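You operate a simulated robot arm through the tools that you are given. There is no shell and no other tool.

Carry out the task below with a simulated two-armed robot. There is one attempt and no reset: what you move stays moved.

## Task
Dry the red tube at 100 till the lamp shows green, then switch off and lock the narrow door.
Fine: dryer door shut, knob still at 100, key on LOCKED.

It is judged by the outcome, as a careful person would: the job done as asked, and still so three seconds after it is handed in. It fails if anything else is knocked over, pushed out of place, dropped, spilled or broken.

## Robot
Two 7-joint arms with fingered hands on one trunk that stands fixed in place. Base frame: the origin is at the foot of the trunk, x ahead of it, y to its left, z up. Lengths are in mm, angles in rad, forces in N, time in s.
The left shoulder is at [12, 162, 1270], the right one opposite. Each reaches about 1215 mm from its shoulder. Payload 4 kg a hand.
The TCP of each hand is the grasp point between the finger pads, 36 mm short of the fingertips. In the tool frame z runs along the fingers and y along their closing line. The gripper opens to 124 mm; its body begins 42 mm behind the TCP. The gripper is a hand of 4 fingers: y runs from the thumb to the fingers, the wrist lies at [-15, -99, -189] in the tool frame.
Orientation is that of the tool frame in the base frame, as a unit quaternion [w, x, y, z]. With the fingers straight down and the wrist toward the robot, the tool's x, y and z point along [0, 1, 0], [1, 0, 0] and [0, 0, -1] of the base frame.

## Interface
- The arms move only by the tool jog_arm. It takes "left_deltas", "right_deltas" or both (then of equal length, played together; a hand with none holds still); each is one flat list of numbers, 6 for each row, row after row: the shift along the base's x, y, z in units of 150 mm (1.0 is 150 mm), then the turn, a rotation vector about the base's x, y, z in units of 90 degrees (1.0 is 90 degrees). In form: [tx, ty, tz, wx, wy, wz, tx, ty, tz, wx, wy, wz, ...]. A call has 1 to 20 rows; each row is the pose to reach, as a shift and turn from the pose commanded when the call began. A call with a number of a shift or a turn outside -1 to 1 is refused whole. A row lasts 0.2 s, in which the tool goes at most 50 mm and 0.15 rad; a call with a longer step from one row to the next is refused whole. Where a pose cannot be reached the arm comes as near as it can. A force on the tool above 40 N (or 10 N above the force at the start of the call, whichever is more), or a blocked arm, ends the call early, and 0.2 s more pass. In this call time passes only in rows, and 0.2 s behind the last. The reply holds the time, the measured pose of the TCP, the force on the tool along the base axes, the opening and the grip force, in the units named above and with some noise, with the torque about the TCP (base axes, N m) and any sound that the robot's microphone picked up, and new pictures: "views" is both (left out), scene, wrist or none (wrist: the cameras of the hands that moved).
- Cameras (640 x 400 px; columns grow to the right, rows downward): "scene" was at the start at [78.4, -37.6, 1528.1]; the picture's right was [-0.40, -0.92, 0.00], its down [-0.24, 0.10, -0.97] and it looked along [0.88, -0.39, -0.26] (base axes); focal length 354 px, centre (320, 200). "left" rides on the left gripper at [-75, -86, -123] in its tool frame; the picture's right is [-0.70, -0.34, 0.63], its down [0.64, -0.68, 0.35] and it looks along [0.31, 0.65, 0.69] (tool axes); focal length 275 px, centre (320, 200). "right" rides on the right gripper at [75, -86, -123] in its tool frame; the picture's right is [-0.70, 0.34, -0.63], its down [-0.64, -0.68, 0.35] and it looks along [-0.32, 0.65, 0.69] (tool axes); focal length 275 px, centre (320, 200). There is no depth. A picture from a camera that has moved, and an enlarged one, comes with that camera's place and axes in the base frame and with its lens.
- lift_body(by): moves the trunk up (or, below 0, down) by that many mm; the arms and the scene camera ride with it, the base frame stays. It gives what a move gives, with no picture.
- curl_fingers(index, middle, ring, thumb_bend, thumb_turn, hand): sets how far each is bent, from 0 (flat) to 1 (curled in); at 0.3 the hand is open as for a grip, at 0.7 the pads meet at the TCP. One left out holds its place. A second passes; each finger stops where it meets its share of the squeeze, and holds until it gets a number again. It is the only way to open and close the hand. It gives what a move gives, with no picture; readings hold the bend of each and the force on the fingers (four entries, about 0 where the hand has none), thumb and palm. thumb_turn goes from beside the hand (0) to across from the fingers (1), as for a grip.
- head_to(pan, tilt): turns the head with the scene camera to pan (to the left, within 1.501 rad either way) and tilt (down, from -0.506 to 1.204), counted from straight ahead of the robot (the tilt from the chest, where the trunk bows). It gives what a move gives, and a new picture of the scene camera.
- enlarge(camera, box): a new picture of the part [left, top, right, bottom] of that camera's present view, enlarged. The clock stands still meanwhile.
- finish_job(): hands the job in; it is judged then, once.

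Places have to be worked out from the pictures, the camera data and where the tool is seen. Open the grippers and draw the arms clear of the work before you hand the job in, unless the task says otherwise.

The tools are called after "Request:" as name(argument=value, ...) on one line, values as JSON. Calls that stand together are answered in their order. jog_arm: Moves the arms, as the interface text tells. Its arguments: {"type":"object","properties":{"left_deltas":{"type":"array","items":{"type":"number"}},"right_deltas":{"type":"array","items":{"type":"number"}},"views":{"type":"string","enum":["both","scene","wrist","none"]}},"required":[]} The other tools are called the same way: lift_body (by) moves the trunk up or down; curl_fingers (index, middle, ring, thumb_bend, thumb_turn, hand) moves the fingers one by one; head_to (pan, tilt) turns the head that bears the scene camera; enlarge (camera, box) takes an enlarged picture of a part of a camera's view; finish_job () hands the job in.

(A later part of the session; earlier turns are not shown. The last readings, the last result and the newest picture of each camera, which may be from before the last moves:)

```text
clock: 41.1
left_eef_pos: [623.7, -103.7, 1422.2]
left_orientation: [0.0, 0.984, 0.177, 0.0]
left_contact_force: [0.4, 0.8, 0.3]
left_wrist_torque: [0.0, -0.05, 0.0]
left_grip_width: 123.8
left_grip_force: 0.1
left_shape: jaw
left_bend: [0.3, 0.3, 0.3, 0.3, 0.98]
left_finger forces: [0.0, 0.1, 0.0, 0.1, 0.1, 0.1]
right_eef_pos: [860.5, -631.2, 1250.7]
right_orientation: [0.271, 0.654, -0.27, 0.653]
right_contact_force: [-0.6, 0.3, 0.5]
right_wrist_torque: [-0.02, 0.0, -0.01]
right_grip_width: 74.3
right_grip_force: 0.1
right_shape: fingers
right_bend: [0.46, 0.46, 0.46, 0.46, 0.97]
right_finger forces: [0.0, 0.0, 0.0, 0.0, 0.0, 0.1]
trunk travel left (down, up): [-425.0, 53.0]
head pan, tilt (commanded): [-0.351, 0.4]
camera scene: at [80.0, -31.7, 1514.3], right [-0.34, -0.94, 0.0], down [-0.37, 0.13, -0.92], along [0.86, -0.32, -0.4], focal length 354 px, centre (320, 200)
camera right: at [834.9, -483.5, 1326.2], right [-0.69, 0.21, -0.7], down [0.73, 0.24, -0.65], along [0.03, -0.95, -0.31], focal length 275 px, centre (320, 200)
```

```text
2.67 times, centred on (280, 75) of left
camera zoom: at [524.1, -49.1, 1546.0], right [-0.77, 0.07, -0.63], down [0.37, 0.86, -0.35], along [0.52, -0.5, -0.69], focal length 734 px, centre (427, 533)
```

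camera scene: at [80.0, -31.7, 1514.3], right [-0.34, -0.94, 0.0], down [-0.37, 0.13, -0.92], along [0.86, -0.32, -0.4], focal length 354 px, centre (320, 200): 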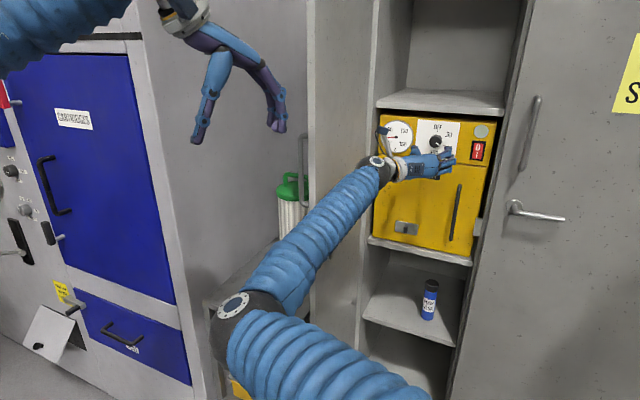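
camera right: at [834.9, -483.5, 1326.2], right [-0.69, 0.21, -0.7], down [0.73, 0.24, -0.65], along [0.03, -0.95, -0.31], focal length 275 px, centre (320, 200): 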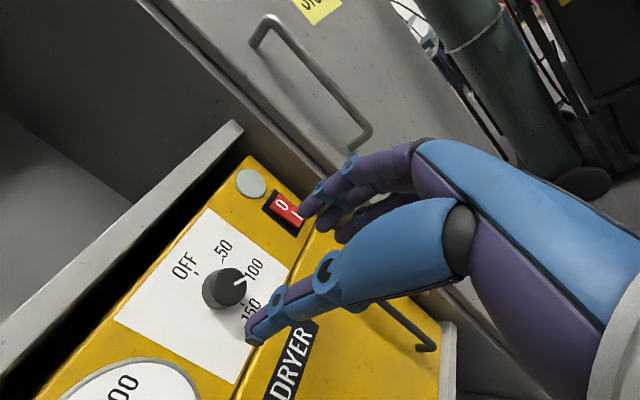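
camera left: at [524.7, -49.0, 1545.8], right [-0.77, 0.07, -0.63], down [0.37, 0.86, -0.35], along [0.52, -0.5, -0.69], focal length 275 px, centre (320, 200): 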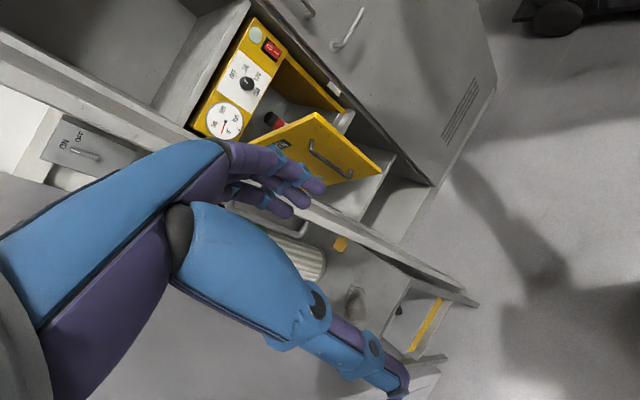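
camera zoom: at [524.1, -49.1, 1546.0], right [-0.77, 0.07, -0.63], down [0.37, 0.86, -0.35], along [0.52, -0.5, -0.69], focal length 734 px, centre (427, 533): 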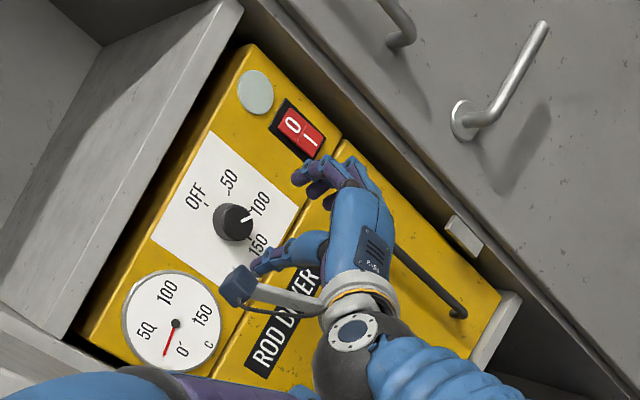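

The pointer sits at 100 (≈120° by my reckoning). Next I shape a pointing index finger and move to a stand-off in front of the switch's lower "I" half (≈[887,-831,1216]).

Request:
curl_fingers(hand="right", index=0.45, middle=1.0, ring=1.0, thumb_bend=1.0)

Request:
jog_arm(right_deltas=[-0.039, -0.075, -0.019, -0.059, 0.059, 0, -0.079, -0.15, -0.039, -0.118, 0.118, 0, -0.118, -0.224, -0.058, -0.177, 0.177, 0, -0.157, -0.299, -0.077, -0.236, 0.236, 0, -0.196, -0.374, -0.096, -0.295, 0.295, 0, -0.236, -0.449, -0.116, -0.354, 0.354, 0, -0.275, -0.523, -0.135, -0.412, 0.412, 0, -0.314, -0.598, -0.154, -0.471, 0.471, 0, -0.353, -0.673, -0.173, -0.53, 0.53, 0, -0.393, -0.748, -0.193, -0.589, 0.589, 0, -0.432, -0.822, -0.212, -0.648, 0.648, 0, -0.471, -0.897, -0.231, -0.707, 0.707, 0], views="both")

Request:
enlarge(camera="scene", box=[400, 80, 540, 240])

Request:
enlarge(camera="right", box=[140, 100, 460, 340])

Request:
enlarge(camera="left", box=[200, 0, 400, 150])

```text
clock: 42.1
left_eef_pos: [624.2, -103.3, 1422.4]
left_orientation: [0.0, 0.984, 0.177, -0.001]
left_contact_force: [0.8, 0.1, 0.3]
left_wrist_torque: [0.01, -0.02, -0.04]
left_grip_width: 123.5
left_grip_force: 0.0
left_shape: jaw
left_bend: [0.3, 0.3, 0.3, 0.3, 0.98]
left_finger forces: [0.0, 0.0, 0.0, 0.1, 0.0, 0.0]
right_eef_pos: [860.3, -631.3, 1250.0]
right_orientation: [0.272, 0.652, -0.27, 0.654]
right_contact_force: [-0.3, 0.1, 0.7]
right_wrist_torque: [0.0, -0.02, -0.01]
right_grip_width: 6.1
right_grip_force: 0.1
right_shape: fingers
right_bend: [0.4, 1.0, 1.0, 0.95, 0.97]
right_finger forces: [0.0, 0.1, 0.0, 0.1, 0.0, 0.0]
trunk travel left (down, up): [-425.0, 53.0]
head pan, tilt (commanded): [-0.351, 0.4]
```

```text
clock: 44.7
left_eef_pos: [623.4, -104.9, 1422.6]
left_orientation: [0.0, 0.984, 0.177, 0.0]
left_contact_force: [0.4, 0.1, -0.5]
left_wrist_torque: [0.0, 0.0, -0.03]
left_grip_width: 123.7
left_grip_force: 0.1
left_shape: jaw
left_bend: [0.3, 0.3, 0.3, 0.3, 0.98]
left_finger forces: [0.0, 0.0, 0.1, 0.0, 0.1, 0.1]
right_eef_pos: [790.0, -766.5, 1215.2]
right_orientation: [0.654, 0.653, 0.271, 0.271]
right_contact_force: [0.1, 0.1, 0.9]
right_wrist_torque: [0.02, -0.03, -0.01]
right_grip_width: 6.0
right_grip_force: 0.0
right_shape: fingers
right_bend: [0.4, 1.0, 1.0, 0.95, 0.97]
right_finger forces: [0.0, 0.0, 0.0, 0.0, 0.0, 0.0]
trunk travel left (down, up): [-425.0, 53.0]
head pan, tilt (commanded): [-0.351, 0.4]
camera scene: at [79.3, -32.9, 1514.4], right [-0.34, -0.94, 0.0], down [-0.37, 0.13, -0.92], along [0.86, -0.32, -0.4], focal length 354 px, centre (320, 200)
camera right: at [756.1, -626.1, 1131.0], right [-0.94, -0.05, 0.34], down [-0.21, -0.7, -0.68], along [0.27, -0.71, 0.65], focal length 275 px, centre (320, 200)
```

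scene: 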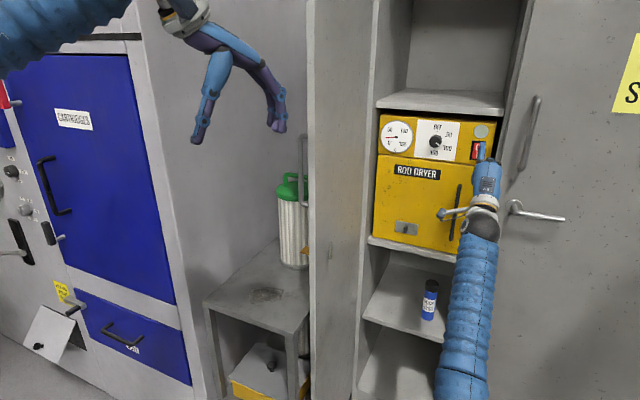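
right: 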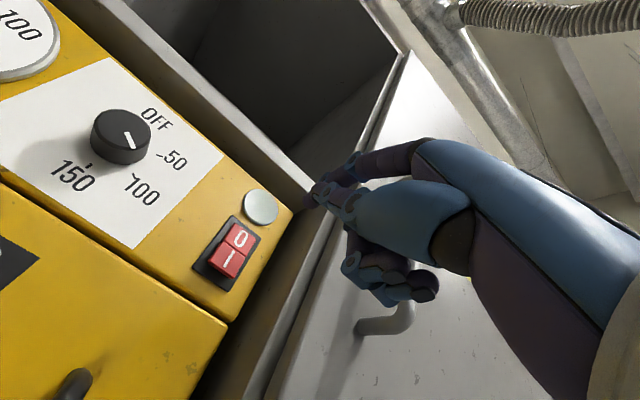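

```text
2.50 times, centred on (470, 160) of scene
camera zoom: at [79.3, -32.9, 1514.4], right [-0.34, -0.94, 0.0], down [-0.37, 0.13, -0.92], along [0.86, -0.32, -0.4], focal length 885 px, centre (-55, 300)
```

zoom: 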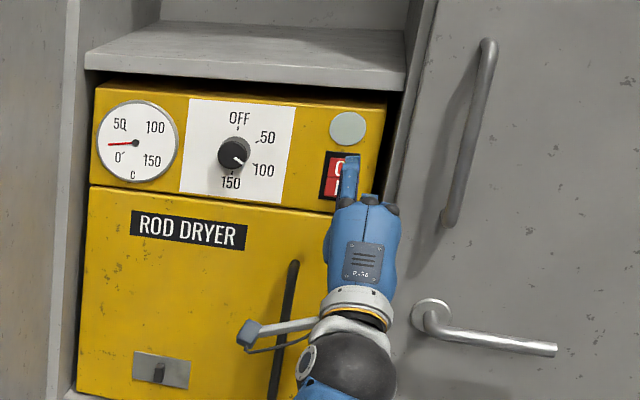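

```text
1.67 times, centred on (300, 220) of right
camera zoom: at [756.1, -626.1, 1131.0], right [-0.94, -0.05, 0.34], down [-0.21, -0.7, -0.68], along [0.27, -0.71, 0.65], focal length 459 px, centre (353, 167)
```

zoom: 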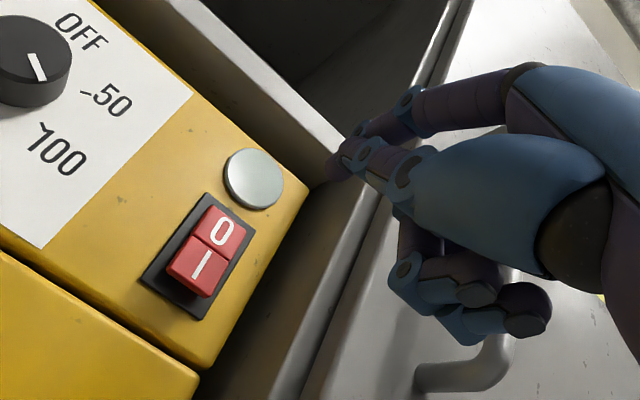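

```text
2.67 times, centred on (300, 75) of left
camera zoom: at [523.2, -50.0, 1546.5], right [-0.77, 0.07, -0.63], down [0.37, 0.86, -0.35], along [0.52, -0.5, -0.69], focal length 734 px, centre (373, 533)
```

zoom: 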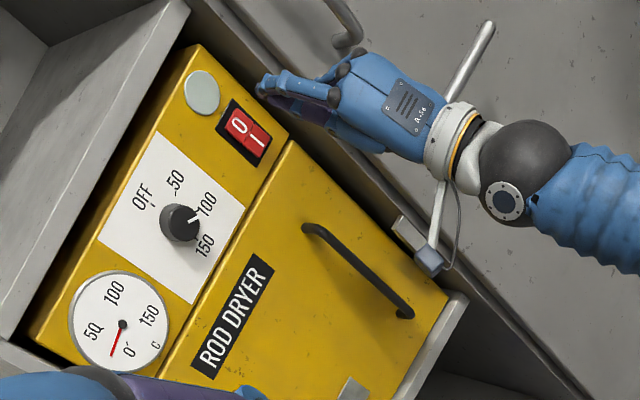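

Pointer is clearly on the 100 mark. I estimate the index fingertip at TCP + (11 mm left, 53 mm up, 36 mm forward), so I lower and shift the hand to line it up with the "I" half.

Request:
jog_arm(right_deltas=[0.064, -0.028, -0.122, 0, 0, 0, 0.128, -0.057, -0.245, 0, 0, 0, 0.192, -0.085, -0.367, 0, 0, 0], views="both")

Request:
enlarge(camera="scene", box=[430, 100, 530, 200])

Request:
enlarge(camera="right", box=[140, 100, 460, 340])

Request:
enlarge(camera="left", box=[200, 0, 340, 100])

```text
clock: 45.5
left_eef_pos: [625.3, -102.4, 1422.7]
left_orientation: [-0.001, 0.984, 0.177, -0.001]
left_contact_force: [-0.3, 1.0, 0.3]
left_wrist_torque: [-0.01, 0.01, 0.0]
left_grip_width: 123.6
left_grip_force: 0.1
left_shape: jaw
left_bend: [0.3, 0.3, 0.3, 0.3, 0.98]
left_finger forces: [0.0, 0.0, 0.0, 0.1, 0.0, 0.0]
right_eef_pos: [818.9, -778.8, 1158.1]
right_orientation: [0.654, 0.652, 0.272, 0.27]
right_contact_force: [-0.4, 0.1, -0.1]
right_wrist_torque: [0.02, 0.03, -0.03]
right_grip_width: 6.0
right_grip_force: 0.0
right_shape: fingers
right_bend: [0.4, 1.0, 1.0, 0.95, 0.97]
right_finger forces: [0.0, 0.0, 0.0, 0.0, 0.1, 0.0]
trunk travel left (down, up): [-425.0, 53.0]
head pan, tilt (commanded): [-0.351, 0.4]
camera scene: at [80.3, -31.8, 1514.4], right [-0.34, -0.94, 0.0], down [-0.37, 0.13, -0.92], along [0.86, -0.32, -0.4], focal length 354 px, centre (320, 200)
camera right: at [785.9, -638.9, 1074.2], right [-0.94, -0.04, 0.34], down [-0.21, -0.7, -0.68], along [0.27, -0.71, 0.65], focal length 275 px, centre (320, 200)
```

scene: 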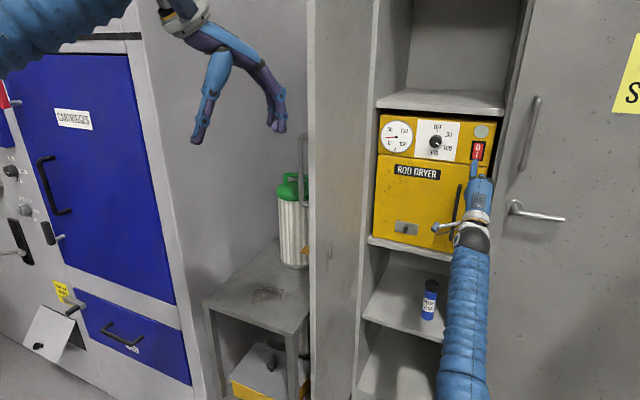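
right: 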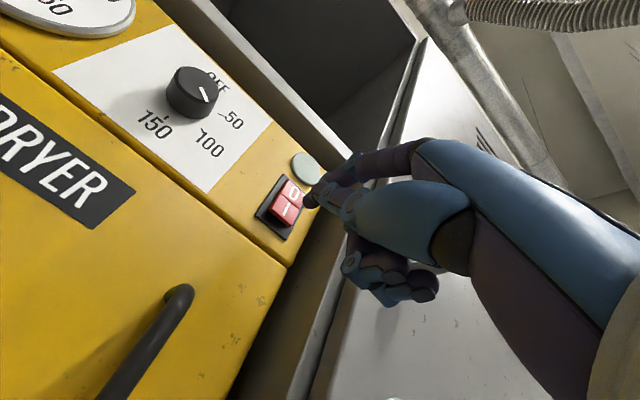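

```text
4.00 times, centred on (480, 150) of scene
camera zoom: at [80.3, -31.8, 1514.4], right [-0.34, -0.94, 0.0], down [-0.37, 0.13, -0.92], along [0.86, -0.32, -0.4], focal length 1416 px, centre (-320, 400)
```

zoom: 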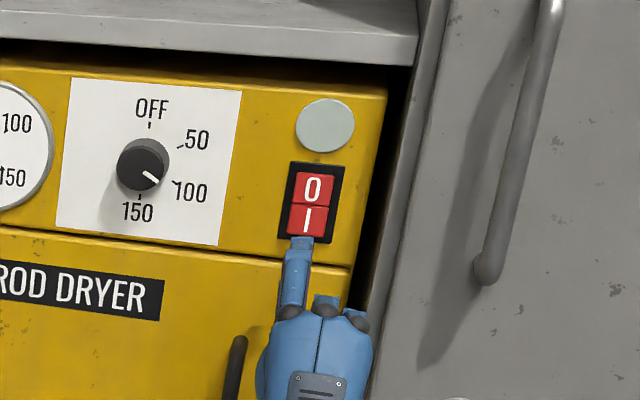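

```text
1.67 times, centred on (300, 220) of right
camera zoom: at [785.9, -638.9, 1074.2], right [-0.94, -0.04, 0.34], down [-0.21, -0.7, -0.68], along [0.27, -0.71, 0.65], focal length 459 px, centre (353, 167)
```

zoom: 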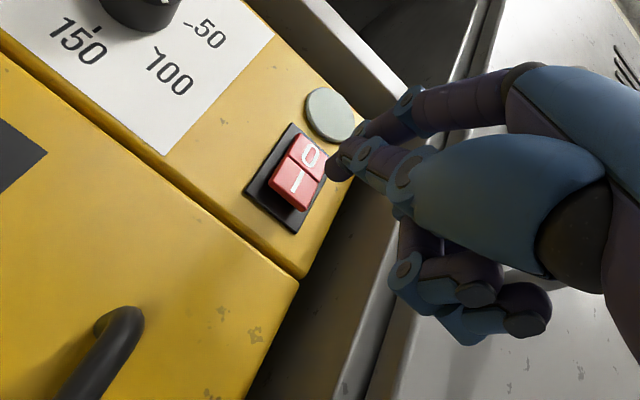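

```text
4.00 times, centred on (270, 50) of left
camera zoom: at [524.4, -49.2, 1546.1], right [-0.77, 0.07, -0.63], down [0.37, 0.86, -0.35], along [0.52, -0.5, -0.69], focal length 1101 px, centre (520, 800)
```

zoom: 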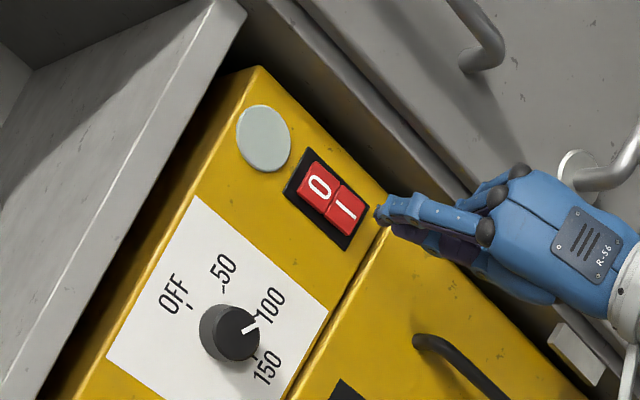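

Fingertip is laterally aligned but ~12 mm low of the "I" centre; raise 8 mm and press inward in small steps.

Request:
jog_arm(right_deltas=[0.0, 0.0, 0.053, 0, 0, 0, 0.047, -0.047, 0.053, 0, 0, 0, 0.094, -0.094, 0.053, 0, 0, 0, 0.118, -0.118, 0.053, 0, 0, 0, 0.141, -0.141, 0.053, 0, 0, 0, 0.16, -0.16, 0.053, 0, 0, 0, 0.179, -0.179, 0.053, 0, 0, 0], views="both")

Request:
enlarge(camera="scene", box=[430, 100, 530, 200])

Request:
enlarge(camera="left", box=[200, 0, 340, 100])

```text
clock: 47.1
left_eef_pos: [623.4, -102.6, 1422.8]
left_orientation: [0.0, 0.984, 0.177, -0.001]
left_contact_force: [0.2, 0.2, 0.2]
left_wrist_torque: [0.02, 0.01, -0.01]
left_grip_width: 123.8
left_grip_force: 0.1
left_shape: jaw
left_bend: [0.3, 0.3, 0.3, 0.3, 0.98]
left_finger forces: [0.2, 0.1, 0.1, 0.0, 0.0, 0.0]
right_eef_pos: [845.3, -805.2, 1169.1]
right_orientation: [0.653, 0.653, 0.271, 0.271]
right_contact_force: [-4.6, 3.9, 0.0]
right_wrist_torque: [-0.23, -0.19, 0.11]
right_grip_width: 5.9
right_grip_force: 3.8
right_shape: fingers
right_bend: [0.4, 1.0, 1.0, 0.95, 0.97]
right_finger forces: [9.0, 0.1, 0.0, 0.0, 0.0, 0.0]
trunk travel left (down, up): [-425.0, 53.0]
head pan, tilt (commanded): [-0.351, 0.4]
camera scene: at [79.0, -30.9, 1514.5], right [-0.34, -0.94, 0.0], down [-0.37, 0.13, -0.92], along [0.86, -0.32, -0.4], focal length 354 px, centre (320, 200)
camera right: at [811.4, -665.9, 1084.3], right [-0.94, -0.04, 0.34], down [-0.21, -0.7, -0.68], along [0.27, -0.71, 0.65], focal length 275 px, centre (320, 200)
```

scene: 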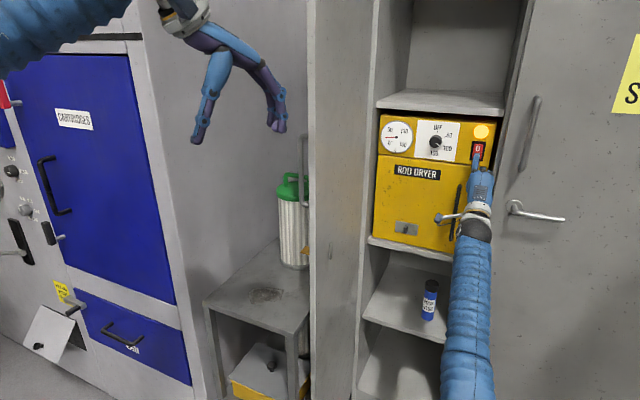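
right: 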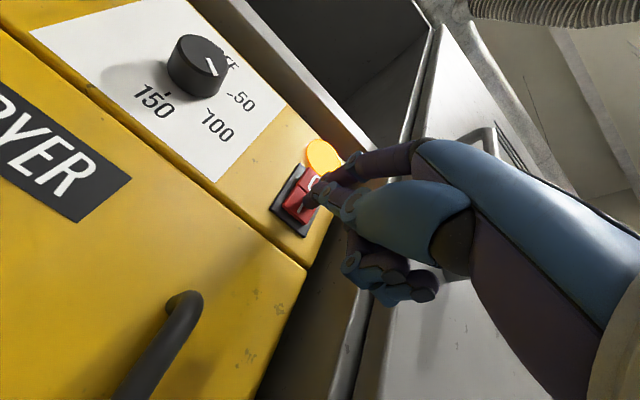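

```text
4.00 times, centred on (480, 150) of scene
camera zoom: at [79.0, -30.9, 1514.5], right [-0.34, -0.94, 0.0], down [-0.37, 0.13, -0.92], along [0.86, -0.32, -0.4], focal length 1416 px, centre (-320, 400)
```

zoom: 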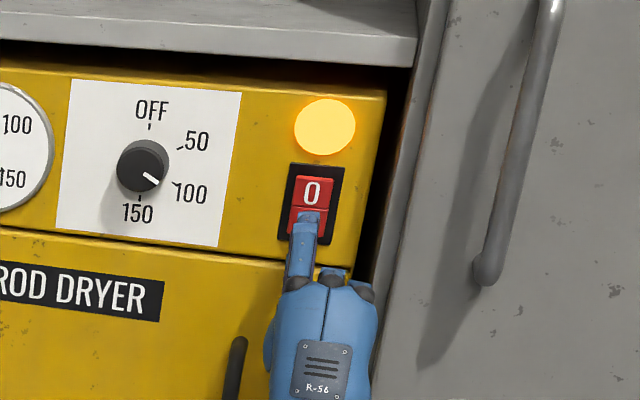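

```text
4.00 times, centred on (270, 50) of left
camera zoom: at [523.0, -48.2, 1546.6], right [-0.77, 0.07, -0.63], down [0.37, 0.86, -0.35], along [0.52, -0.5, -0.69], focal length 1101 px, centre (520, 800)
```

zoom: 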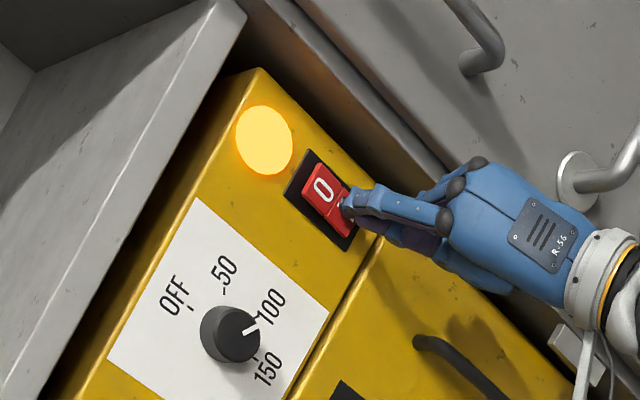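

The lamp lit amber — the dryer is on. Back the finger off and wait, watching gauge and lamp.

Request:
jog_arm(right_deltas=[-0.05, 0.05, 0, 0, 0, 0, -0.15, 0.15, 0, 0, 0, 0, -0.25, 0.25, 0, 0, 0, 0, -0.25, 0.25, 0, 0, 0, 0, -0.25, 0.25, 0, 0, 0, 0, -0.25, 0.25, 0, 0, 0, 0, -0.25, 0.25, 0, 0, 0, 0, -0.25, 0.25, 0, 0, 0, 0, -0.25, 0.25, 0, 0, 0, 0, -0.25, 0.25, 0, 0, 0, 0], views="scene")

Request:
enlarge(camera="scene", box=[370, 80, 510, 180])

```text
clock: 49.3
left_eef_pos: [623.7, -103.8, 1423.5]
left_orientation: [0.001, 0.984, 0.177, -0.001]
left_contact_force: [0.6, 0.2, -0.1]
left_wrist_torque: [0.01, 0.03, 0.0]
left_grip_width: 123.8
left_grip_force: 0.0
left_shape: jaw
left_bend: [0.3, 0.3, 0.3, 0.3, 0.98]
left_finger forces: [0.0, 0.0, 0.0, 0.0, 0.1, 0.0]
right_eef_pos: [807.3, -768.4, 1168.9]
right_orientation: [0.653, 0.652, 0.272, 0.272]
right_contact_force: [-1.0, 0.2, 0.6]
right_wrist_torque: [0.01, 0.01, -0.01]
right_grip_width: 6.5
right_grip_force: 0.0
right_shape: fingers
right_bend: [0.4, 1.0, 1.0, 0.95, 0.97]
right_finger forces: [0.1, 0.0, 0.1, 0.1, 0.1, 0.0]
trunk travel left (down, up): [-425.0, 53.0]
head pan, tilt (commanded): [-0.351, 0.4]
camera scene: at [79.9, -31.6, 1514.4], right [-0.34, -0.94, 0.0], down [-0.37, 0.13, -0.92], along [0.86, -0.32, -0.4], focal length 354 px, centre (320, 200)
```

scene: 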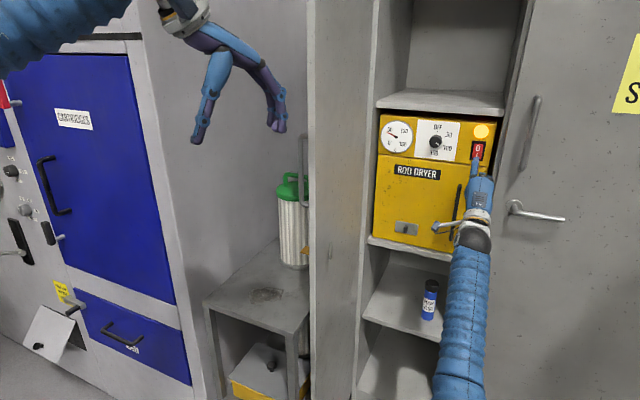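

```text
4.00 times, centred on (440, 130) of scene
camera zoom: at [79.9, -31.6, 1514.4], right [-0.34, -0.94, 0.0], down [-0.37, 0.13, -0.92], along [0.86, -0.32, -0.4], focal length 1416 px, centre (-160, 480)
```

zoom: 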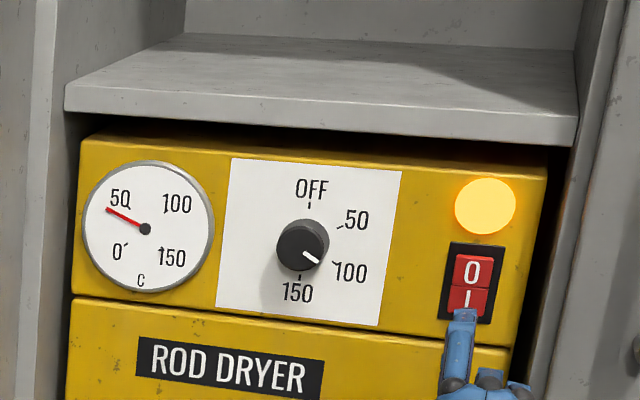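

The gauge is rising (needle past 50-ish), lamp amber. While it heats I lower the left hand so its camera can see the outer face of the narrow door with the key.

Request:
jog_arm(left_deltas=[0.05, 0.022, -0.137, 0, 0, 0, 0.1, 0.044, -0.273, 0, 0, 0, 0.15, 0.067, -0.41, 0, 0, 0, 0.2, 0.089, -0.547, 0, 0, 0, 0.25, 0.111, -0.683, 0, 0, 0, 0.3, 0.133, -0.82, 0, 0, 0], views="both")

Request:
enlarge(camera="left", box=[200, 60, 520, 300])

Request:
enlarge(camera="scene", box=[370, 80, 510, 180])

```text
clock: 50.7
left_eef_pos: [654.0, -87.8, 1337.4]
left_orientation: [0.002, 0.983, 0.182, -0.003]
left_contact_force: [1.0, 0.4, 0.8]
left_wrist_torque: [0.0, 0.04, -0.01]
left_grip_width: 123.8
left_grip_force: 0.1
left_shape: jaw
left_bend: [0.3, 0.3, 0.3, 0.3, 0.98]
left_finger forces: [0.1, 0.0, 0.0, 0.1, 0.0, 0.0]
left hand out of reach, approached as far as the arm can: row 5, 6
right_eef_pos: [808.1, -769.3, 1167.8]
right_orientation: [0.653, 0.653, 0.271, 0.271]
right_contact_force: [0.2, -0.2, 0.5]
right_wrist_torque: [-0.01, -0.01, 0.01]
right_grip_width: 6.4
right_grip_force: 0.2
right_shape: fingers
right_bend: [0.4, 1.0, 1.0, 0.95, 0.97]
right_finger forces: [0.0, 0.0, 0.0, 0.0, 0.0, 0.0]
trunk travel left (down, up): [-425.0, 53.0]
head pan, tilt (commanded): [-0.351, 0.4]
camera scene: at [80.8, -31.8, 1514.4], right [-0.34, -0.94, 0.0], down [-0.37, 0.13, -0.92], along [0.86, -0.32, -0.4], focal length 354 px, centre (320, 200)
camera left: at [553.9, -34.2, 1461.3], right [-0.77, 0.06, -0.63], down [0.36, 0.87, -0.35], along [0.52, -0.49, -0.69], focal length 275 px, centre (320, 200)
```

scene: 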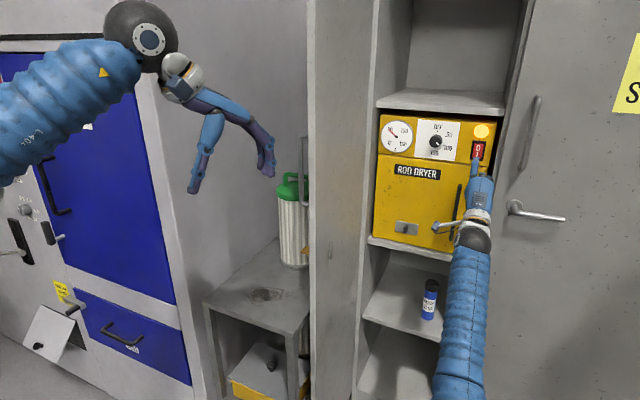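
left: 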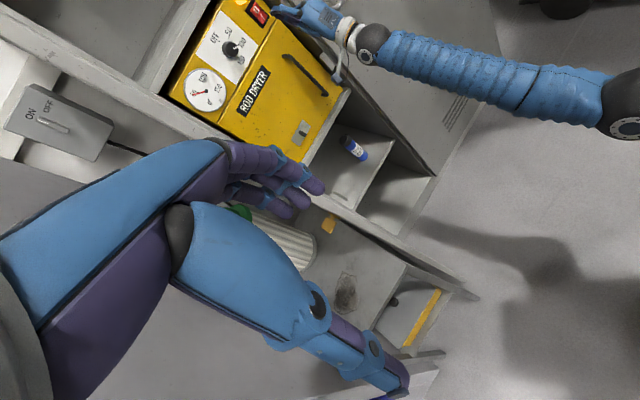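

```text
1.67 times, centred on (360, 180) of left
camera zoom: at [553.9, -34.2, 1461.3], right [-0.77, 0.06, -0.63], down [0.36, 0.87, -0.35], along [0.52, -0.49, -0.69], focal length 459 px, centre (253, 233)
```

zoom: 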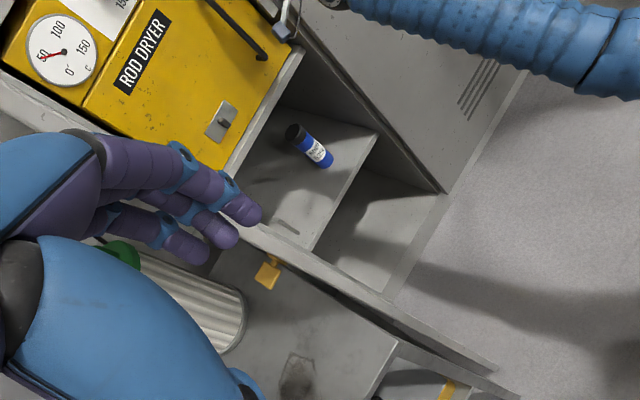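

```text
4.00 times, centred on (440, 130) of scene
camera zoom: at [80.8, -31.8, 1514.4], right [-0.34, -0.94, 0.0], down [-0.37, 0.13, -0.92], along [0.86, -0.32, -0.4], focal length 1416 px, centre (-160, 480)
```

zoom: 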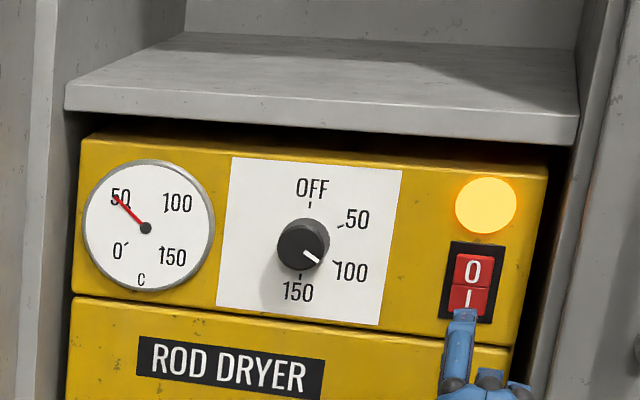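

The left arm can't go lower in that pose; I tilt its fingers 30° forward and lower it so its camera looks at the outer face of the narrow door, keeping clear of it.

Request:
jog_arm(left_deltas=[0.03, -0.01, -0.12, -0.043, -0.02, 0.015, 0.06, -0.02, -0.24, -0.086, -0.041, 0.03, 0.09, -0.03, -0.36, -0.129, -0.061, 0.045, 0.12, -0.04, -0.48, -0.173, -0.081, 0.06, 0.15, -0.05, -0.6, -0.216, -0.101, 0.075, 0.18, -0.06, -0.72, -0.259, -0.122, 0.09, 0.21, -0.07, -0.84, -0.302, -0.142, 0.105], views="both")

Request:
enlarge(camera="scene", box=[370, 80, 510, 180])

```text
clock: 52.3
left_eef_pos: [685.6, -99.8, 1214.5]
left_orientation: [0.25, 0.933, 0.252, 0.067]
left_contact_force: [0.3, -0.3, 0.0]
left_wrist_torque: [-0.02, 0.02, 0.01]
left_grip_width: 124.0
left_grip_force: 0.1
left_shape: jaw
left_bend: [0.3, 0.3, 0.3, 0.3, 0.98]
left_finger forces: [0.1, 0.0, 0.0, 0.0, 0.0, 0.0]
right_eef_pos: [808.6, -768.3, 1168.2]
right_orientation: [0.654, 0.652, 0.272, 0.271]
right_contact_force: [0.9, -0.6, 0.9]
right_wrist_torque: [0.02, -0.01, 0.01]
right_grip_width: 6.4
right_grip_force: 0.1
right_shape: fingers
right_bend: [0.4, 1.0, 1.0, 0.95, 0.97]
right_finger forces: [0.0, 0.0, 0.1, 0.1, 0.0, 0.0]
trunk travel left (down, up): [-425.0, 53.0]
head pan, tilt (commanded): [-0.351, 0.4]
camera scene: at [80.1, -31.3, 1514.4], right [-0.34, -0.94, 0.0], down [-0.37, 0.13, -0.92], along [0.86, -0.32, -0.4], focal length 354 px, centre (320, 200)
camera left: at [552.7, -19.0, 1279.2], right [-0.59, -0.37, -0.72], down [0.35, 0.68, -0.64], along [0.73, -0.63, -0.27], focal length 275 px, centre (320, 200)
```

scene: 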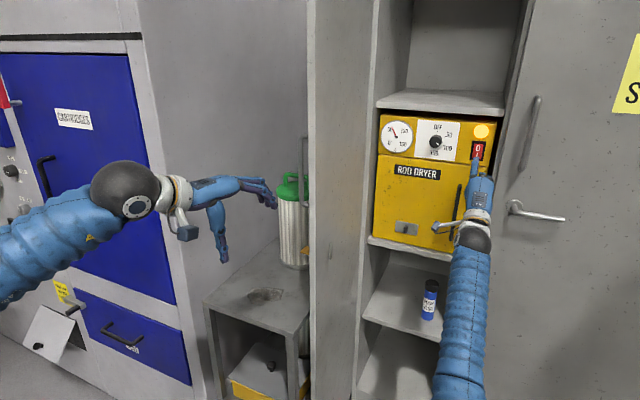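
left: 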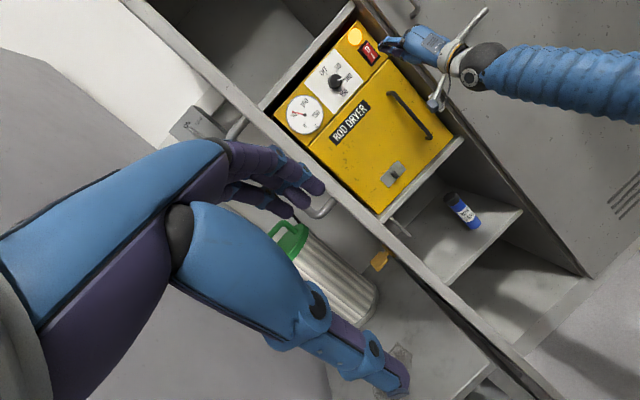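

```text
4.00 times, centred on (440, 130) of scene
camera zoom: at [80.1, -31.3, 1514.4], right [-0.34, -0.94, 0.0], down [-0.37, 0.13, -0.92], along [0.86, -0.32, -0.4], focal length 1416 px, centre (-160, 480)
```

zoom: 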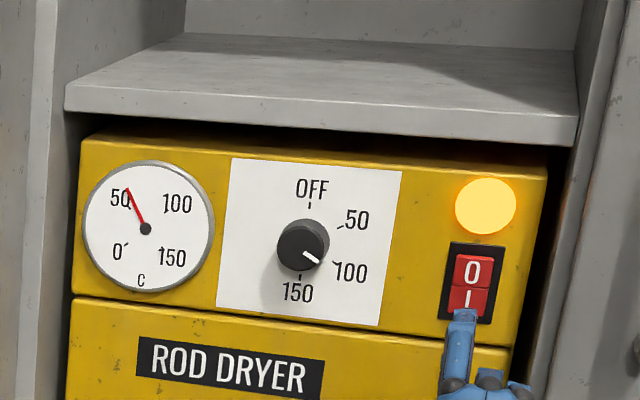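

Camera is edge-on with the door; shift the left hand further left and down to see the outer face.

Request:
jog_arm(left_deltas=[0, 0.143, -0.1, 0, 0, -0.03, 0, 0.286, -0.2, 0, 0, -0.06, 0, 0.429, -0.3, 0, 0, -0.09, 0, 0.571, -0.4, 0, 0, -0.12, 0, 0.714, -0.5, 0, 0, -0.15, 0, 0.857, -0.6, 0, 0, -0.18, 0, 1.0, -0.7, 0, 0, -0.21], views="both")

Request:
enlarge(camera="scene", box=[370, 80, 510, 180])

Request:
enlarge(camera="left", box=[240, 60, 480, 280])

```text
clock: 53.9
left_eef_pos: [685.3, -47.4, 1179.3]
left_orientation: [0.254, 0.945, 0.199, 0.052]
left_contact_force: [0.3, 0.3, 0.2]
left_wrist_torque: [0.02, 0.01, 0.01]
left_grip_width: 124.1
left_grip_force: 0.0
left_shape: jaw
left_bend: [0.3, 0.3, 0.3, 0.3, 0.98]
left_finger forces: [0.1, 0.0, 0.0, 0.0, 0.0, 0.0]
left hand out of reach, approached as far as the arm can: row 3, 4, 5, 6, 7
right_eef_pos: [809.0, -769.5, 1169.2]
right_orientation: [0.653, 0.653, 0.272, 0.272]
right_contact_force: [-0.2, -0.2, 0.1]
right_wrist_torque: [-0.05, 0.01, -0.01]
right_grip_width: 6.3
right_grip_force: 0.0
right_shape: fingers
right_bend: [0.4, 1.0, 1.0, 0.95, 0.97]
right_finger forces: [0.1, 0.0, 0.0, 0.1, 0.1, 0.0]
trunk travel left (down, up): [-425.0, 53.0]
head pan, tilt (commanded): [-0.351, 0.4]
camera scene: at [79.8, -31.3, 1514.4], right [-0.34, -0.94, 0.0], down [-0.37, 0.13, -0.92], along [0.86, -0.32, -0.4], focal length 354 px, centre (320, 200)
camera left: at [561.4, 46.1, 1243.8], right [-0.63, -0.3, -0.72], down [0.42, 0.64, -0.64], along [0.65, -0.7, -0.27], focal length 275 px, centre (320, 200)
```

scene: 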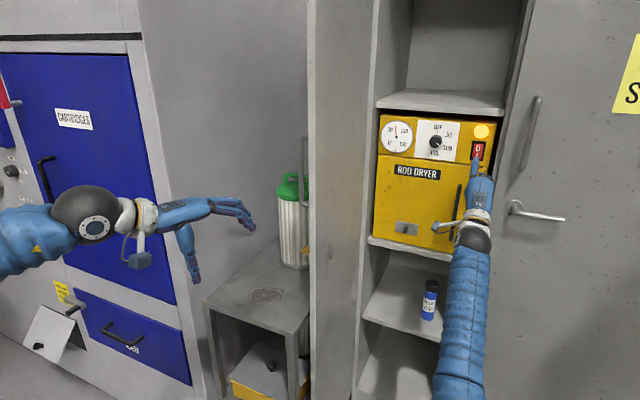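
left: 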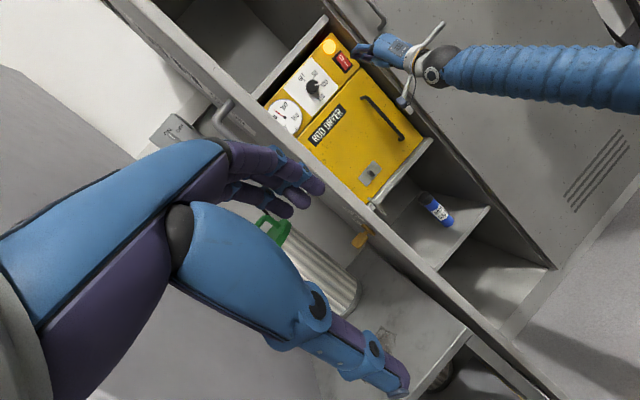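

```text
4.00 times, centred on (440, 130) of scene
camera zoom: at [79.8, -31.3, 1514.4], right [-0.34, -0.94, 0.0], down [-0.37, 0.13, -0.92], along [0.86, -0.32, -0.4], focal length 1416 px, centre (-160, 480)
```

zoom: 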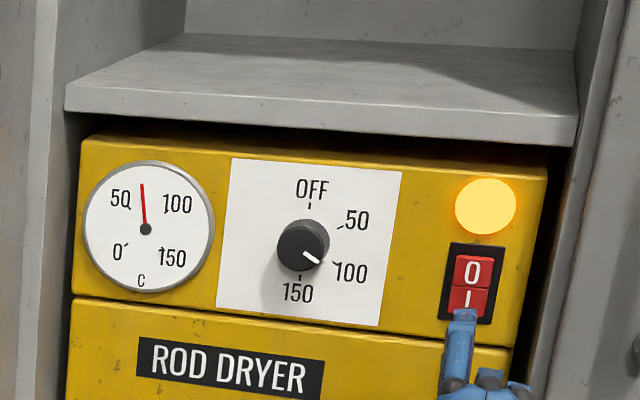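

```text
1.82 times, centred on (360, 170) of left
camera zoom: at [561.4, 46.1, 1243.8], right [-0.63, -0.3, -0.72], down [0.42, 0.64, -0.64], along [0.65, -0.7, -0.27], focal length 500 px, centre (247, 254)
```

zoom: 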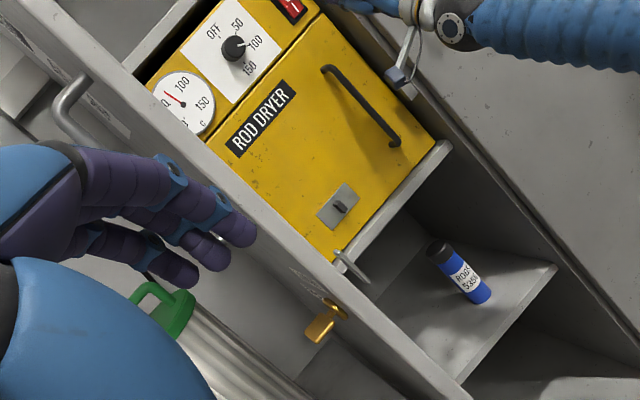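

Key (gold, in an escutcheon) is visible near the door's free edge at z≈1015; gauge near 75 and still amber. I move the left hand back out of the way while waiting.

Request:
jog_arm(left_deltas=[-0.1, 0.05, 0.05, 0, 0, 0, -0.2, 0.1, 0.1, 0, 0, 0, -0.3, 0.15, 0.15, 0, 0, 0, -0.4, 0.2, 0.2, 0, 0, 0, -0.5, 0.25, 0.25, 0, 0, 0, -0.6, 0.3, 0.3, 0, 0, 0, -0.7, 0.35, 0.35, 0, 0, 0, -0.8, 0.4, 0.4, 0, 0, 0], views="both")

Request:
enlarge(camera="scene", box=[370, 80, 510, 180])

```text
clock: 55.7
left_eef_pos: [563.4, 12.6, 1238.1]
left_orientation: [0.253, 0.945, 0.199, 0.053]
left_contact_force: [0.4, 0.2, 0.0]
left_wrist_torque: [-0.01, 0.04, -0.01]
left_grip_width: 124.1
left_grip_force: 0.0
left_shape: jaw
left_bend: [0.3, 0.3, 0.3, 0.3, 0.98]
left_finger forces: [0.0, 0.0, 0.1, 0.0, 0.1, 0.0]
right_eef_pos: [807.4, -769.1, 1170.0]
right_orientation: [0.654, 0.652, 0.271, 0.271]
right_contact_force: [-0.5, -0.2, 1.1]
right_wrist_torque: [0.01, 0.03, -0.05]
right_grip_width: 6.1
right_grip_force: 0.1
right_shape: fingers
right_bend: [0.4, 1.0, 1.0, 0.95, 0.97]
right_finger forces: [0.0, 0.0, 0.0, 0.0, 0.0, 0.1]
trunk travel left (down, up): [-425.0, 53.0]
head pan, tilt (commanded): [-0.351, 0.4]
camera scene: at [79.4, -31.2, 1514.5], right [-0.34, -0.94, 0.0], down [-0.37, 0.13, -0.92], along [0.86, -0.32, -0.4], focal length 354 px, centre (320, 200)
camera left: at [440.3, 105.7, 1302.0], right [-0.63, -0.3, -0.72], down [0.42, 0.64, -0.64], along [0.65, -0.7, -0.27], focal length 275 px, centre (320, 200)
```

scene: 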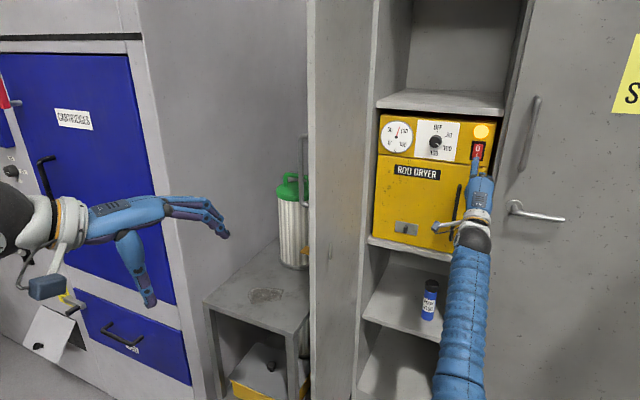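
left: 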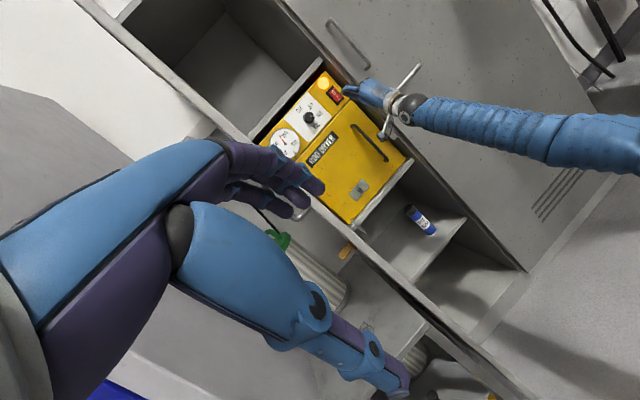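

```text
4.00 times, centred on (440, 130) of scene
camera zoom: at [79.4, -31.2, 1514.5], right [-0.34, -0.94, 0.0], down [-0.37, 0.13, -0.92], along [0.86, -0.32, -0.4], focal length 1416 px, centre (-160, 480)
```

zoom: 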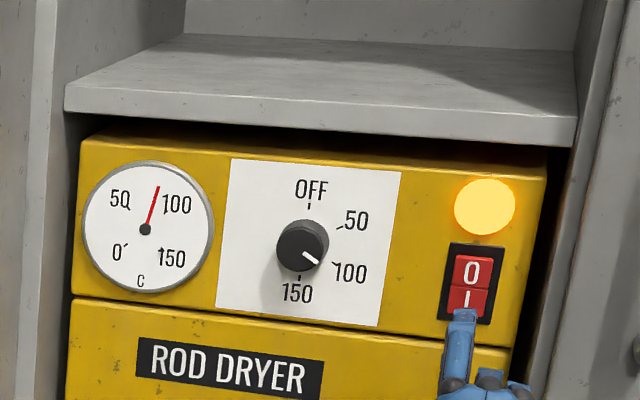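

Gauge ~87 and rising. I raise the finger 28 mm now so it's aligned with the "0" half, then keep waiting.

Request:
jog_arm(right_deltas=[0, 0, 0.06, 0, 0, 0, 0, 0, 0.13, 0, 0, 0, 0, 0, 0.187, 0, 0, 0, 0, 0, 0.187, 0, 0, 0, 0, 0, 0.187, 0, 0, 0, 0, 0, 0.187, 0, 0, 0, 0, 0, 0.187, 0, 0, 0, 0, 0, 0.187, 0, 0, 0, 0, 0, 0.187, 0, 0, 0, 0, 0, 0.187, 0, 0, 0], views="both")

Request:
enlarge(camera="scene", box=[370, 80, 510, 180])

Request:
enlarge(camera="right", box=[140, 100, 460, 340])

```text
clock: 57.9
left_eef_pos: [562.9, 12.2, 1236.8]
left_orientation: [0.253, 0.945, 0.199, 0.053]
left_contact_force: [-0.5, -0.5, -0.1]
left_wrist_torque: [0.0, -0.01, -0.01]
left_grip_width: 123.8
left_grip_force: 0.0
left_shape: jaw
left_bend: [0.3, 0.3, 0.3, 0.3, 0.98]
left_finger forces: [0.0, 0.1, 0.0, 0.1, 0.1, 0.0]
right_eef_pos: [807.8, -768.0, 1196.6]
right_orientation: [0.653, 0.652, 0.272, 0.272]
right_contact_force: [0.7, -0.5, -0.4]
right_wrist_torque: [0.02, 0.01, -0.03]
right_grip_width: 6.3
right_grip_force: 0.1
right_shape: fingers
right_bend: [0.4, 1.0, 1.0, 0.95, 0.97]
right_finger forces: [0.1, 0.0, 0.0, 0.0, 0.0, 0.0]
trunk travel left (down, up): [-425.0, 53.0]
head pan, tilt (commanded): [-0.351, 0.4]
camera scene: at [79.8, -31.5, 1514.4], right [-0.34, -0.94, 0.0], down [-0.37, 0.13, -0.92], along [0.86, -0.32, -0.4], focal length 354 px, centre (320, 200)
camera right: at [774.6, -629.1, 1112.1], right [-0.94, -0.05, 0.34], down [-0.21, -0.7, -0.68], along [0.27, -0.71, 0.65], focal length 275 px, centre (320, 200)
```

scene: 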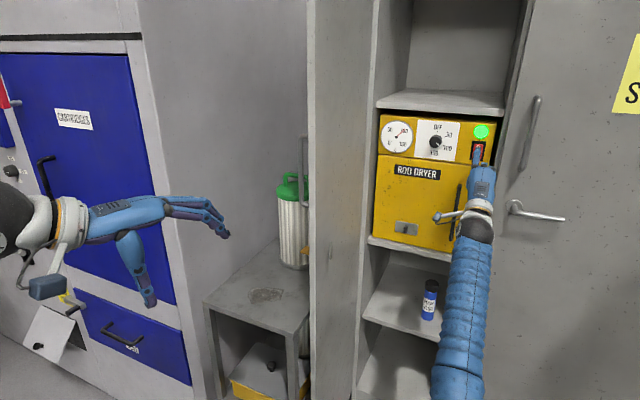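
right: 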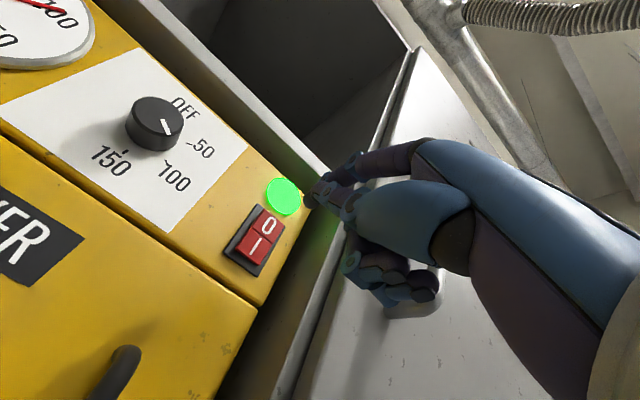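

```text
4.00 times, centred on (440, 130) of scene
camera zoom: at [79.8, -31.5, 1514.4], right [-0.34, -0.94, 0.0], down [-0.37, 0.13, -0.92], along [0.86, -0.32, -0.4], focal length 1416 px, centre (-160, 480)
```

zoom: 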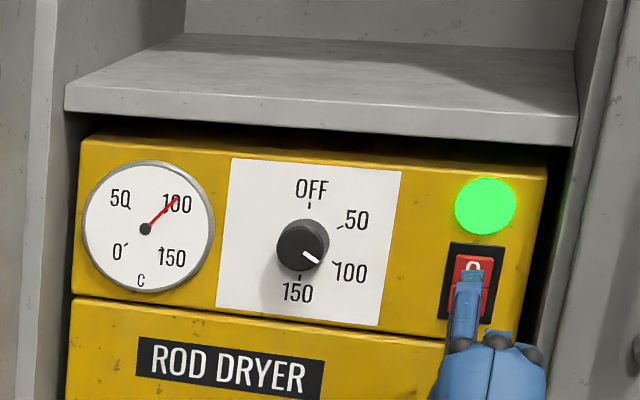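

```text
1.67 times, centred on (300, 220) of right
camera zoom: at [774.6, -629.1, 1112.1], right [-0.94, -0.05, 0.34], down [-0.21, -0.7, -0.68], along [0.27, -0.71, 0.65], focal length 459 px, centre (353, 167)
```

zoom: 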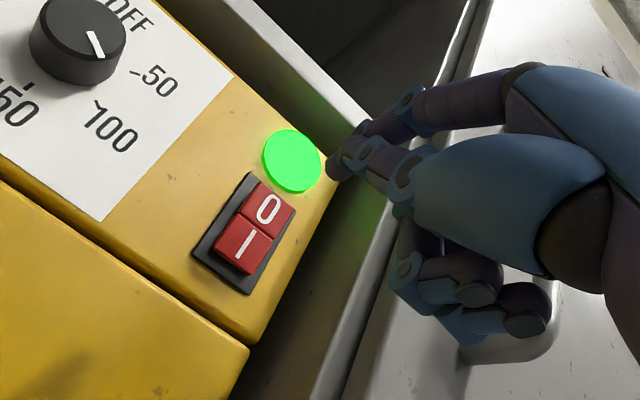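

The lamp is green and the gauge is at about 100. Press the "0" half now.

Request:
jog_arm(right_deltas=[0.07, -0.07, 0, 0, 0, 0, 0.14, -0.14, 0, 0, 0, 0, 0.18, -0.18, 0, 0, 0, 0, 0.205, -0.205, 0, 0, 0, 0, 0.225, -0.225, 0, 0, 0, 0, 0.245, -0.245, 0, 0, 0, 0, 0.262, -0.262, 0, 0, 0, 0], views="both")

Request:
enlarge(camera="scene", box=[370, 80, 510, 180])

Request:
enlarge(camera="right", box=[140, 100, 460, 340])

```text
clock: 59.5
left_eef_pos: [563.5, 11.4, 1236.6]
left_orientation: [0.254, 0.945, 0.199, 0.053]
left_contact_force: [-0.4, 0.4, -0.1]
left_wrist_torque: [-0.04, 0.03, 0.0]
left_grip_width: 124.1
left_grip_force: 0.0
left_shape: jaw
left_bend: [0.3, 0.3, 0.3, 0.3, 0.98]
left_finger forces: [0.0, 0.1, 0.0, 0.0, 0.0, 0.0]
right_eef_pos: [845.4, -808.3, 1198.9]
right_orientation: [0.654, 0.652, 0.271, 0.271]
right_contact_force: [-2.9, 2.1, -0.2]
right_wrist_torque: [-0.12, -0.08, 0.03]
right_grip_width: 6.1
right_grip_force: 2.8
right_shape: fingers
right_bend: [0.4, 1.0, 1.0, 0.95, 0.97]
right_finger forces: [5.1, 0.1, 0.0, 0.1, 0.1, 0.0]
trunk travel left (down, up): [-425.0, 53.0]
head pan, tilt (commanded): [-0.351, 0.4]
camera scene: at [79.0, -30.8, 1514.5], right [-0.34, -0.94, 0.0], down [-0.37, 0.13, -0.92], along [0.86, -0.32, -0.4], focal length 354 px, centre (320, 200)
camera right: at [812.8, -667.6, 1113.4], right [-0.94, -0.04, 0.34], down [-0.21, -0.7, -0.68], along [0.27, -0.71, 0.65], focal length 275 px, centre (320, 200)
```

scene: 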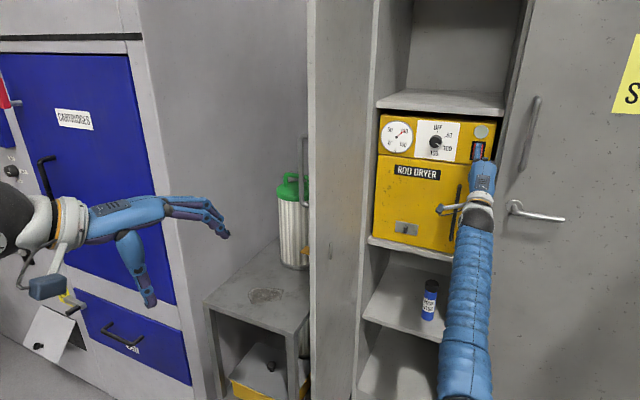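
right: 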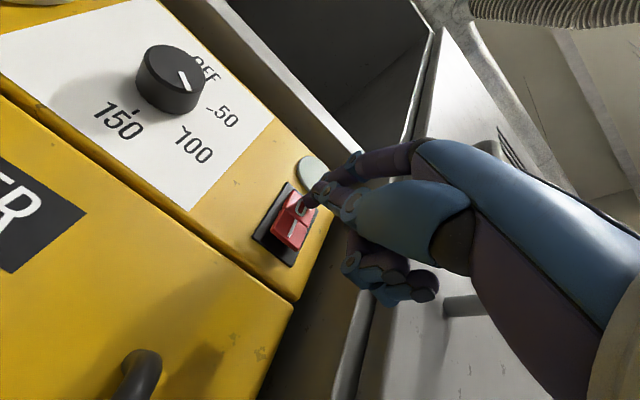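

```text
4.00 times, centred on (440, 130) of scene
camera zoom: at [79.0, -30.8, 1514.5], right [-0.34, -0.94, 0.0], down [-0.37, 0.13, -0.92], along [0.86, -0.32, -0.4], focal length 1416 px, centre (-160, 480)
```

zoom: 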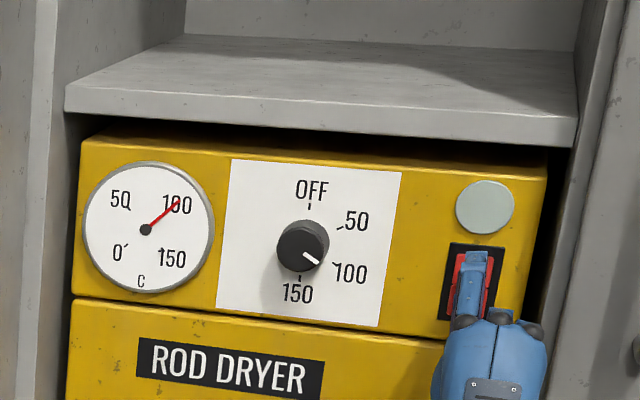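

```text
1.67 times, centred on (300, 220) of right
camera zoom: at [812.8, -667.6, 1113.4], right [-0.94, -0.04, 0.34], down [-0.21, -0.7, -0.68], along [0.27, -0.71, 0.65], focal length 459 px, centre (353, 167)
```

zoom: 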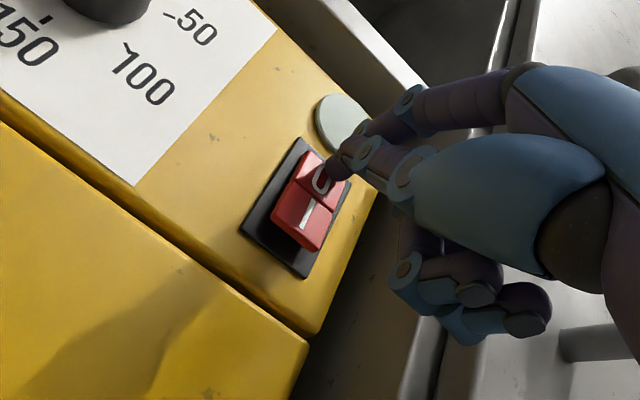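

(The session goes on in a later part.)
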